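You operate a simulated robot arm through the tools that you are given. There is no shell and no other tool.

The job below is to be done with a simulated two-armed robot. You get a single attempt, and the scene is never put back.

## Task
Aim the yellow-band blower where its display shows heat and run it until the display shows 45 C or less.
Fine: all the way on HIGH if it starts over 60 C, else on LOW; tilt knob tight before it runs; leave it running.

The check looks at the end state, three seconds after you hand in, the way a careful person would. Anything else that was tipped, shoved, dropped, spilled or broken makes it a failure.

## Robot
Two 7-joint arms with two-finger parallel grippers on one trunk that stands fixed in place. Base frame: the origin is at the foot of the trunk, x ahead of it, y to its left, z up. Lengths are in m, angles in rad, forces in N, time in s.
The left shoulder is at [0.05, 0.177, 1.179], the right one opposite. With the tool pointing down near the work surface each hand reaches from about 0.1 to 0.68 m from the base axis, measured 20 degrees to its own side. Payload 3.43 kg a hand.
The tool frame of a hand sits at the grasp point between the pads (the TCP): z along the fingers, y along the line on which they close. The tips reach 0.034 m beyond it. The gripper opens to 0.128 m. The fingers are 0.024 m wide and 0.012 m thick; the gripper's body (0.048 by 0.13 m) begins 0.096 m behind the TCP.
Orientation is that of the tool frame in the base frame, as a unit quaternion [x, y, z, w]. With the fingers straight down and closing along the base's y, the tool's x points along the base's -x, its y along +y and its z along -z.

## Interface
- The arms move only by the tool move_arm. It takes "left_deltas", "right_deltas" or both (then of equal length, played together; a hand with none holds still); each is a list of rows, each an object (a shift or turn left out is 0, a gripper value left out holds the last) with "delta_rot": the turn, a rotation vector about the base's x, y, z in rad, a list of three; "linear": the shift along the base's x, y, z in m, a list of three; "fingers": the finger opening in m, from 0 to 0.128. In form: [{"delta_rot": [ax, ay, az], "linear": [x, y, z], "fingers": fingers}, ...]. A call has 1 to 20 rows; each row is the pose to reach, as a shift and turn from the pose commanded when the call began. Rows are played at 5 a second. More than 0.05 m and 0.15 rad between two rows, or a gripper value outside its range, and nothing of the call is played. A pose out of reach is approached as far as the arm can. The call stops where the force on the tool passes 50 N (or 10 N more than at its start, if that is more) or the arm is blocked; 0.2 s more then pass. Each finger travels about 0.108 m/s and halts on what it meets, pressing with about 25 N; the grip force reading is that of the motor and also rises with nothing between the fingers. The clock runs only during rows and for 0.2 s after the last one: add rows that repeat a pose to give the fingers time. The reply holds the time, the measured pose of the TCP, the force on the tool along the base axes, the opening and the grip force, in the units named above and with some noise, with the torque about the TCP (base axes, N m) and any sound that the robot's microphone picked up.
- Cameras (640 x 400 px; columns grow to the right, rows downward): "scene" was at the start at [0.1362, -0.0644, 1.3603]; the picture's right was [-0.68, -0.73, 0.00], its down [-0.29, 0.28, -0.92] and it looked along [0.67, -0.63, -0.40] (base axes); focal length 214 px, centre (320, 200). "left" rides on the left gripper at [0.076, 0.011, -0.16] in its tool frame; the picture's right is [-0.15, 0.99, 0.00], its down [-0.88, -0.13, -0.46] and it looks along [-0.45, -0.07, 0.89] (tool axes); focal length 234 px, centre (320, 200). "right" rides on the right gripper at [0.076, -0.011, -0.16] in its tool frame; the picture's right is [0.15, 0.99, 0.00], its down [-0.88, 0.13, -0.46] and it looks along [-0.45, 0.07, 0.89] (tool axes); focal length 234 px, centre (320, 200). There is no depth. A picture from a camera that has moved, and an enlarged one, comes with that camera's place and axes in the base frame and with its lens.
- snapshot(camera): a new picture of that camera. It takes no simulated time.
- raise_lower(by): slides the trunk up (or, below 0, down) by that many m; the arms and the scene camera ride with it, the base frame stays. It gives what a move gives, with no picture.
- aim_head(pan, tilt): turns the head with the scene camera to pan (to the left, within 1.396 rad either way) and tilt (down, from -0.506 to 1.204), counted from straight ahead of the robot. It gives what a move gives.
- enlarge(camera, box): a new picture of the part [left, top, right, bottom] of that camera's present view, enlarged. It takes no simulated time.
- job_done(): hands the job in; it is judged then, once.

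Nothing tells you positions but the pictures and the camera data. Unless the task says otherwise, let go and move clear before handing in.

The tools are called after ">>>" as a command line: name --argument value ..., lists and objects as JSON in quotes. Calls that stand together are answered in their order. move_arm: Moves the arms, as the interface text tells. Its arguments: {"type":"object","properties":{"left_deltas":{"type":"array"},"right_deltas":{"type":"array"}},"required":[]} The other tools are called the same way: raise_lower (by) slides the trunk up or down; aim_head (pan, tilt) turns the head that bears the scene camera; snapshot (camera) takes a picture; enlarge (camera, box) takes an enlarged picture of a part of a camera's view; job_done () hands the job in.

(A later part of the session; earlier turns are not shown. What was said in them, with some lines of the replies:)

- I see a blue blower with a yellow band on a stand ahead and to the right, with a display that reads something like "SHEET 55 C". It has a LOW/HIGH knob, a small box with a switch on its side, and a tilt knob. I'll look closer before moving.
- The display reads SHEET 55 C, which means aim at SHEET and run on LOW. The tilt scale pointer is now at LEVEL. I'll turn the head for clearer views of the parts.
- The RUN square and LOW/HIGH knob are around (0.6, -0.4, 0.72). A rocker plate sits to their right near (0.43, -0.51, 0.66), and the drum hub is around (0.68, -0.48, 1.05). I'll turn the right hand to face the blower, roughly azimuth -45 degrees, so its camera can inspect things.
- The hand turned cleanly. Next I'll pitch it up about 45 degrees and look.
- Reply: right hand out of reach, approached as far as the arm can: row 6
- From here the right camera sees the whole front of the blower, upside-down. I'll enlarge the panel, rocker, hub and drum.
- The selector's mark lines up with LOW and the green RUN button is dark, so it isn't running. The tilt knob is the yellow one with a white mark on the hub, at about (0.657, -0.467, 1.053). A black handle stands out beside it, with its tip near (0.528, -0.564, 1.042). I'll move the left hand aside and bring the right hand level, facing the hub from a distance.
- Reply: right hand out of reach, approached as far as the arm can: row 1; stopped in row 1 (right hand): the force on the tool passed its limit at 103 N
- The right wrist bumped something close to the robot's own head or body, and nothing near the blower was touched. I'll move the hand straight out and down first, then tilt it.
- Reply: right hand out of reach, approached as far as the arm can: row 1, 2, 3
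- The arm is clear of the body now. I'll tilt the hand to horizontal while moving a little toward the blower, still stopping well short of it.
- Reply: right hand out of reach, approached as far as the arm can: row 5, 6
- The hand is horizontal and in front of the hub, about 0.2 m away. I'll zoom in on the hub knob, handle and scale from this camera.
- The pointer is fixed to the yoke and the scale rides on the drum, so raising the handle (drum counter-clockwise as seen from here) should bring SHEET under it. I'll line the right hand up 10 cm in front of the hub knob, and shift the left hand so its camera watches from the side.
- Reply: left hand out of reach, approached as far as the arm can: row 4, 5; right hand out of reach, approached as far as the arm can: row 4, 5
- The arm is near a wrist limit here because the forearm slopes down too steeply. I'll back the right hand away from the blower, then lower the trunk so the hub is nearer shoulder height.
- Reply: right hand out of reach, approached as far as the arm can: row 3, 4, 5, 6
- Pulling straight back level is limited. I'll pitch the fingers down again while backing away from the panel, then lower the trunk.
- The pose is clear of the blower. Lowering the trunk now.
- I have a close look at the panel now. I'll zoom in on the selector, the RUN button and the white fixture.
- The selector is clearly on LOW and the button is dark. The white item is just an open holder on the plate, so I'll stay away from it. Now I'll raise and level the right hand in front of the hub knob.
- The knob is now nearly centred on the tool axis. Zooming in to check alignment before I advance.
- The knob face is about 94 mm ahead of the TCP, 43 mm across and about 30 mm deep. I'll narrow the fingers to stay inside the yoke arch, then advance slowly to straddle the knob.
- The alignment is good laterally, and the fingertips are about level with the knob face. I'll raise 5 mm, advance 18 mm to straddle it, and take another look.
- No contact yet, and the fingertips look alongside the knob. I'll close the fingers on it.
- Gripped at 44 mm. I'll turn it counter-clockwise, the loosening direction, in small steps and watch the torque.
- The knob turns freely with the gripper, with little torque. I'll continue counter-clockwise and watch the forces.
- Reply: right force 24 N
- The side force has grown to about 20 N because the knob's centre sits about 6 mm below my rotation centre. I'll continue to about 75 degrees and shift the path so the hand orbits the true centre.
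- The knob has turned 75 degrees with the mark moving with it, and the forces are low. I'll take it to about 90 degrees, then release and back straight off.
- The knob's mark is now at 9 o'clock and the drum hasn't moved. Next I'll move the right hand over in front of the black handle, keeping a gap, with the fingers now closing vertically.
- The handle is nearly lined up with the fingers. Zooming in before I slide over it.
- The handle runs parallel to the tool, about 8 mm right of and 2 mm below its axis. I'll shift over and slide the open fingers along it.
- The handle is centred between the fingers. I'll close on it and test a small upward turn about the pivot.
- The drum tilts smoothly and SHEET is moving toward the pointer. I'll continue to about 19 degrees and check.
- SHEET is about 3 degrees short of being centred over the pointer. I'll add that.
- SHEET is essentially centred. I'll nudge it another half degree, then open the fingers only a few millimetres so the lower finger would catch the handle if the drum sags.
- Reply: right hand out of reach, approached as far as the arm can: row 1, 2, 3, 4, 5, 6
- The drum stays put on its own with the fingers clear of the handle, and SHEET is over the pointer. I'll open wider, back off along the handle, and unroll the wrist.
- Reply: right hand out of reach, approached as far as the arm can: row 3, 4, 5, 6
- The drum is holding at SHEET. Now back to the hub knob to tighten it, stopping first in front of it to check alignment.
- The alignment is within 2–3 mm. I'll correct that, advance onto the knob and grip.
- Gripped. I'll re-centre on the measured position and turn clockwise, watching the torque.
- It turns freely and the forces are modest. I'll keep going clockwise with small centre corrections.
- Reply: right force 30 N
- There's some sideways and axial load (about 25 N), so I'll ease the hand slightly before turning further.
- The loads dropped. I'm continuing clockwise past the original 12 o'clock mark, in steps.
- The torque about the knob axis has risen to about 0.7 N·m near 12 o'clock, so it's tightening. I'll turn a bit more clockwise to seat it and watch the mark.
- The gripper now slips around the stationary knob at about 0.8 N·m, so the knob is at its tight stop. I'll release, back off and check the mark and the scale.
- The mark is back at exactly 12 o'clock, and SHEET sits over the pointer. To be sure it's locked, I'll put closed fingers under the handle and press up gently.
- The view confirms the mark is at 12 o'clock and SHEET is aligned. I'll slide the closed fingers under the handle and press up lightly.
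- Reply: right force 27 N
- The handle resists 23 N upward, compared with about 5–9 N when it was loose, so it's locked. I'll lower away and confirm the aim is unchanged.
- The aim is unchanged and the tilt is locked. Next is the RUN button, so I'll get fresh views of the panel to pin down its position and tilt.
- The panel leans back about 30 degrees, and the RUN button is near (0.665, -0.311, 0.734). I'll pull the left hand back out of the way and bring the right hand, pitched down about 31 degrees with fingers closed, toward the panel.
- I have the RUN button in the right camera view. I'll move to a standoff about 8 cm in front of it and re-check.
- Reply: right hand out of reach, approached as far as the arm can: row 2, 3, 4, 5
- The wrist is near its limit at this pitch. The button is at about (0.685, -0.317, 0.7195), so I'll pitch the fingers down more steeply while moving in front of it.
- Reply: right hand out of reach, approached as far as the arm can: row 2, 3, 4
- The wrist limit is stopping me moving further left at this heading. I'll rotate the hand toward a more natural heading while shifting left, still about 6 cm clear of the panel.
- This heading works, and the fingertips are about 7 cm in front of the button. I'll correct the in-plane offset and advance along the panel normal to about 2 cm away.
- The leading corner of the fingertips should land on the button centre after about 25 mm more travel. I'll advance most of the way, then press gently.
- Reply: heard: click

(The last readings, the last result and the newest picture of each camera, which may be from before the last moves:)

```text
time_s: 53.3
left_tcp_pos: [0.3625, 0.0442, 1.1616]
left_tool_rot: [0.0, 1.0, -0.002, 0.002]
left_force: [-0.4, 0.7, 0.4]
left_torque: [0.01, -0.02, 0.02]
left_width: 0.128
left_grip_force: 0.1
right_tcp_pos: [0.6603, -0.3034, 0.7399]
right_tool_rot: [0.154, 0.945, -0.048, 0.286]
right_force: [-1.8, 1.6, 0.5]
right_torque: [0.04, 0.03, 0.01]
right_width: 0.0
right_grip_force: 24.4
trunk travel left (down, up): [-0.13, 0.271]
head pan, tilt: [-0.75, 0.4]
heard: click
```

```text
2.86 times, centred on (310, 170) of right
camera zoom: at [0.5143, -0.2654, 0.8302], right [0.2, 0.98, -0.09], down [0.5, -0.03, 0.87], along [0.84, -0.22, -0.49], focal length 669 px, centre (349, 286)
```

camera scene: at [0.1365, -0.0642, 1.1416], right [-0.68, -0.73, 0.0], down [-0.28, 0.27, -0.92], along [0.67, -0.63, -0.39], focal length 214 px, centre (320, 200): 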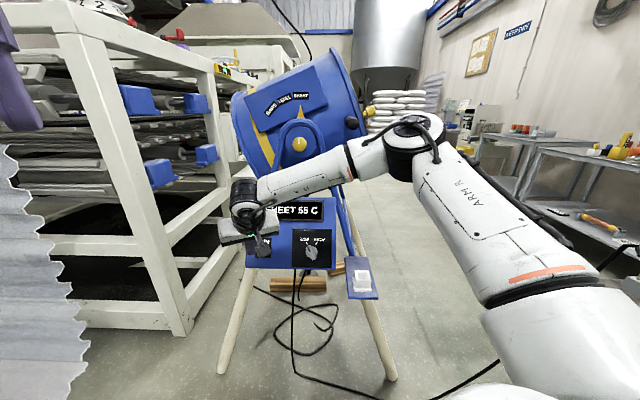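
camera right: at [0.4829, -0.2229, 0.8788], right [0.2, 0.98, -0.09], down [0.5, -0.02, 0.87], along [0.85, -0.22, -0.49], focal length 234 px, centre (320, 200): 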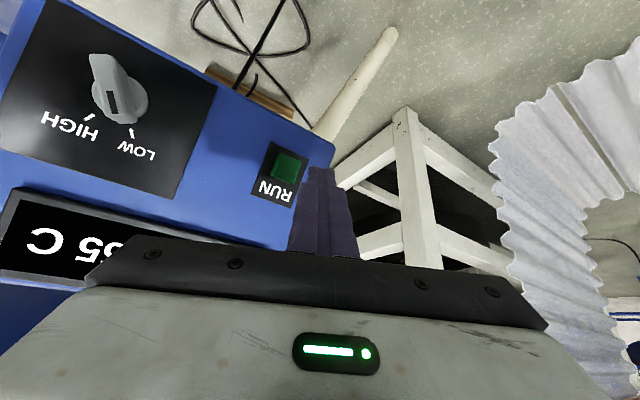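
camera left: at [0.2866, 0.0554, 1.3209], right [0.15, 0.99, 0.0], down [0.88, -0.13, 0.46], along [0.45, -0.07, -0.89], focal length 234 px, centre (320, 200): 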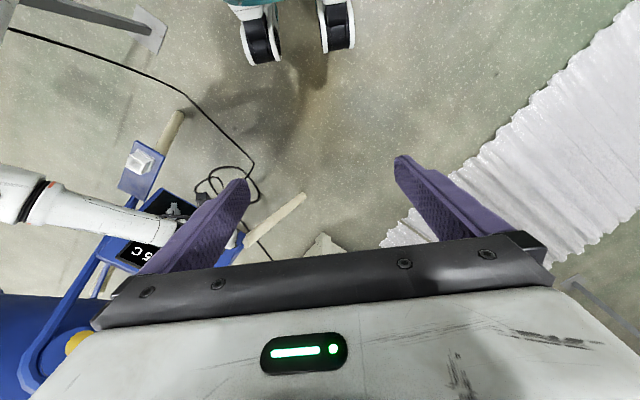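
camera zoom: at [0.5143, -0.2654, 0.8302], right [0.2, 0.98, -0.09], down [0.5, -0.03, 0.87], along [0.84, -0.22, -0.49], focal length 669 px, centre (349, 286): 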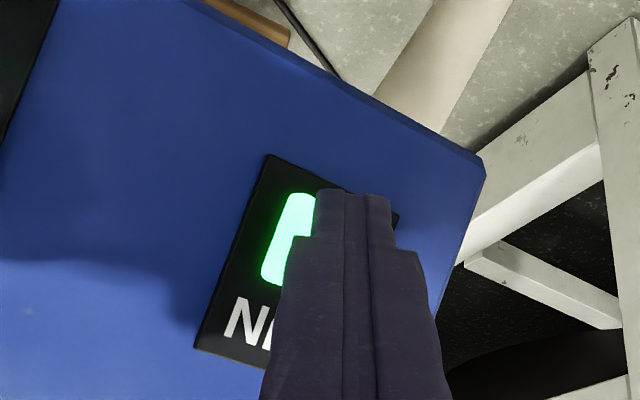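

I heard a click and the RUN button is lit bright green, so it's running. I'll back the hand straight off the button and away from the display.

>>> move_arm --right_deltas '[{"linear": [-0.009, 0.0095, 0.0074]}, {"linear": [-0.03, 0.0315, 0.0246]}, {"linear": [-0.06, 0.055, 0.045]}, {"linear": [-0.09, 0.06, 0.065]}, {"linear": [-0.125, 0.055, 0.085]}, {"linear": [-0.16, 0.04, 0.1]}]'

>>> snapshot --camera "scene"

>>> enlarge --camera "scene" --box '[230, 180, 350, 280]'

>>> snapshot --camera "right"

```text
time_s: 54.7
left_tcp_pos: [0.3628, 0.045, 1.161]
left_tool_rot: [0.0, 1.0, -0.002, 0.002]
left_force: [0.2, -0.5, -0.2]
left_torque: [0.0, 0.0, 0.02]
left_width: 0.128
left_grip_force: 0.1
right_tcp_pos: [0.5012, -0.2653, 0.8381]
right_tool_rot: [0.155, 0.944, -0.05, 0.286]
right_force: [0.2, 0.2, 0.4]
right_torque: [0.01, 0.02, 0.03]
right_width: 0.0001
right_grip_force: 24.9
trunk travel left (down, up): [-0.13, 0.271]
head pan, tilt: [-0.75, 0.4]
```

```text
taken
camera scene: at [0.1364, -0.0641, 1.1416], right [-0.68, -0.73, 0.0], down [-0.28, 0.27, -0.92], along [0.67, -0.63, -0.39], focal length 214 px, centre (320, 200)
```

scene: 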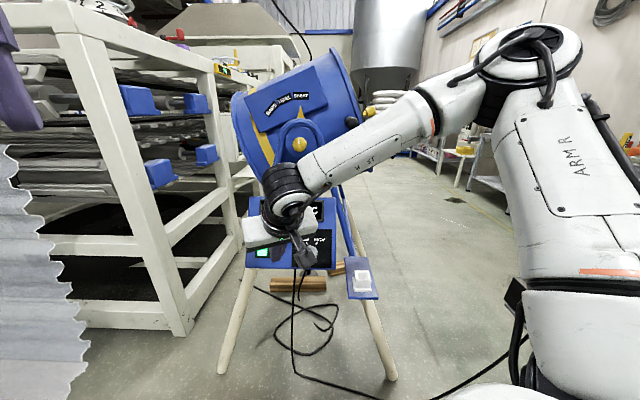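

```text
4.00 times, centred on (290, 230) of scene
camera zoom: at [0.1364, -0.0641, 1.1416], right [-0.68, -0.73, 0.0], down [-0.28, 0.27, -0.92], along [0.67, -0.63, -0.39], focal length 858 px, centre (440, 80)
```

zoom: 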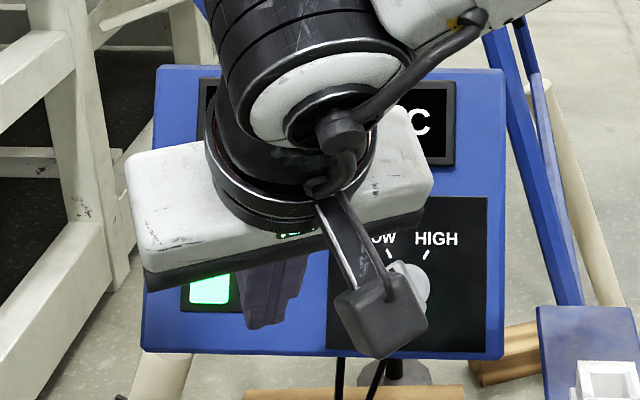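

```text
taken
camera right: at [0.3546, -0.2266, 0.93], right [0.2, 0.98, -0.09], down [0.5, -0.03, 0.87], along [0.84, -0.22, -0.49], focal length 234 px, centre (320, 200)
```

right: 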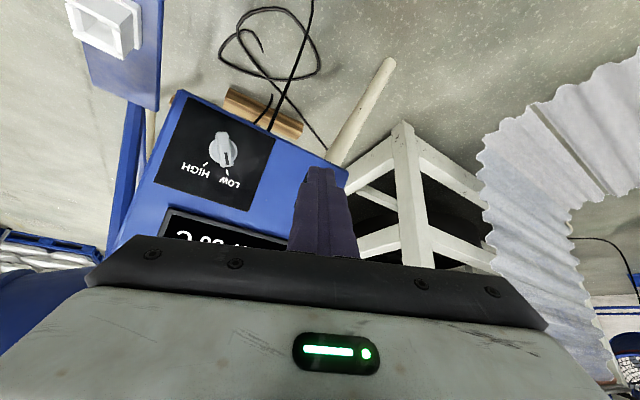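

RUN stays lit. I'll move the right hand aside so the display is readable.

>>> move_arm --right_deltas '[{"linear": [-0.03, -0.01, 0.03]}, {"linear": [-0.06, -0.03, 0.06]}, {"linear": [-0.085, -0.06, 0.085]}, {"linear": [-0.1, -0.1, 0.1]}, {"linear": [-0.11, -0.14, 0.11]}, {"linear": [-0.12, -0.18, 0.12]}]'

>>> snapshot --camera "scene"

>>> enlarge --camera "scene" --box '[230, 180, 350, 280]'

```text
time_s: 56.1
left_tcp_pos: [0.3624, 0.0451, 1.1619]
left_tool_rot: [0.0, 1.0, -0.002, 0.001]
left_force: [-0.8, 0.8, -0.2]
left_torque: [0.01, -0.01, -0.03]
left_width: 0.128
left_grip_force: 0.1
right_tcp_pos: [0.3831, -0.4429, 0.9597]
right_tool_rot: [0.154, 0.945, -0.049, 0.285]
right_force: [0.1, -0.1, 0.3]
right_torque: [-0.04, 0.03, 0.01]
right_width: 0.0
right_grip_force: 24.8
trunk travel left (down, up): [-0.13, 0.271]
head pan, tilt: [-0.75, 0.4]
```

```text
taken
camera scene: at [0.1366, -0.0642, 1.1416], right [-0.68, -0.73, 0.0], down [-0.28, 0.27, -0.92], along [0.67, -0.63, -0.39], focal length 214 px, centre (320, 200)
```

scene: 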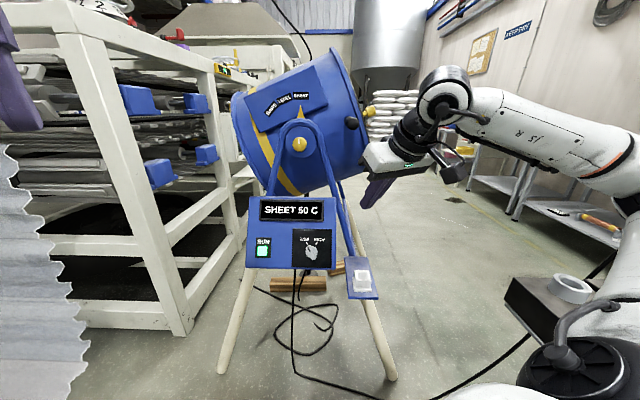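

```text
4.00 times, centred on (290, 230) of scene
camera zoom: at [0.1366, -0.0642, 1.1416], right [-0.68, -0.73, 0.0], down [-0.28, 0.27, -0.92], along [0.67, -0.63, -0.39], focal length 858 px, centre (440, 80)
```

zoom: 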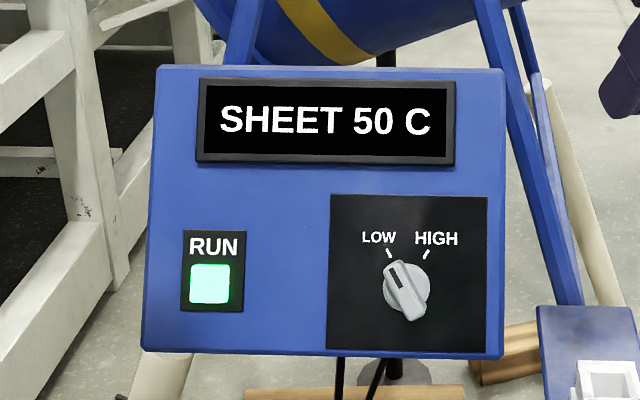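

The display is down to SHEET 50 C with RUN lit and the selector on LOW. I'll hold still and let time pass until it reaches 45 C or below.

>>> move_arm --right_deltas '[{"linear": [0, 0, 0]}, {"linear": [0, 0, 0]}, {"linear": [0, 0, 0]}, {"linear": [0, 0, 0]}, {"linear": [0, 0, 0]}, {"linear": [0, 0, 0]}, {"linear": [0, 0, 0]}, {"linear": [0, 0, 0]}, {"linear": [0, 0, 0]}, {"linear": [0, 0, 0]}, {"linear": [0, 0, 0]}, {"linear": [0, 0, 0]}, {"linear": [0, 0, 0]}, {"linear": [0, 0, 0]}, {"linear": [0, 0, 0]}]'

>>> enlarge --camera "scene" --box '[230, 180, 350, 280]'

>>> enlarge --camera "scene" --box '[230, 60, 400, 200]'

```text
time_s: 59.3
left_tcp_pos: [0.3621, 0.0443, 1.1605]
left_tool_rot: [0.0, 1.0, -0.002, 0.003]
left_force: [0.9, -0.8, 0.3]
left_torque: [-0.02, -0.01, -0.01]
left_width: 0.1282
left_grip_force: 0.0
right_tcp_pos: [0.3829, -0.4433, 0.9595]
right_tool_rot: [0.154, 0.944, -0.049, 0.286]
right_force: [0.3, -0.6, -0.8]
right_torque: [-0.01, 0.0, 0.01]
right_width: 0.0001
right_grip_force: 25.2
trunk travel left (down, up): [-0.13, 0.271]
head pan, tilt: [-0.75, 0.4]
```

```text
4.00 times, centred on (290, 230) of scene
camera zoom: at [0.1366, -0.0642, 1.1416], right [-0.68, -0.73, 0.0], down [-0.28, 0.27, -0.92], along [0.67, -0.63, -0.39], focal length 858 px, centre (440, 80)
```

zoom: 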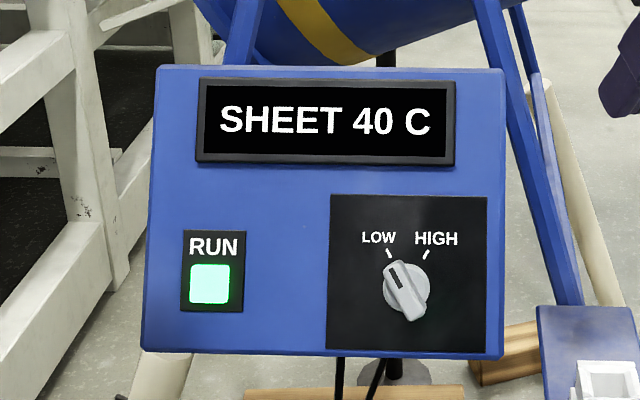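

```text
2.86 times, centred on (315, 130) of scene
camera zoom: at [0.1366, -0.0642, 1.1416], right [-0.68, -0.73, 0.0], down [-0.28, 0.27, -0.92], along [0.67, -0.63, -0.39], focal length 613 px, centre (334, 400)
```

zoom: 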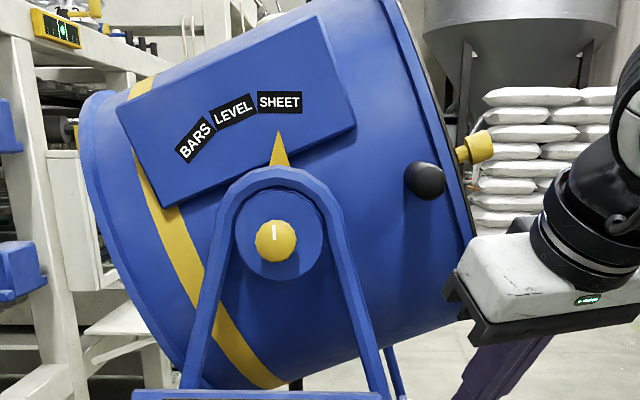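

The display reads SHEET 40 C. The blower is running on LOW, aimed at SHEET with the tilt knob tight, and both hands are clear. Handing in.

>>> job_done

```text
The job is handed in.
```

The blower is aimed at SHEET and running on LOW, and its display read SHEET 40 C when I handed in. I haven't seen the check's result.

- **Speed:** it started at 55 C, under the 60 C cutoff. The selector was already on LOW, so I left it there for the whole run.
- **Aim:** I loosened the tilt knob and raised the handle until SHEET lined up with the pointer. The aim did not shift after that.
- **Tilt knob:** I tightened it back to its stop before starting. The handle then held against about 23 N of upward push, where under 10 N had moved it while loose.
- **Running:** one press of RUN clicked and lit the button, and it was still lit at hand-in.

Early on, the right wrist bumped the robot's own head or body and the move stopped at about 100 N. It was well away from the blower, and I saw nothing tipped or shoved. Both hands are clear of the blower.
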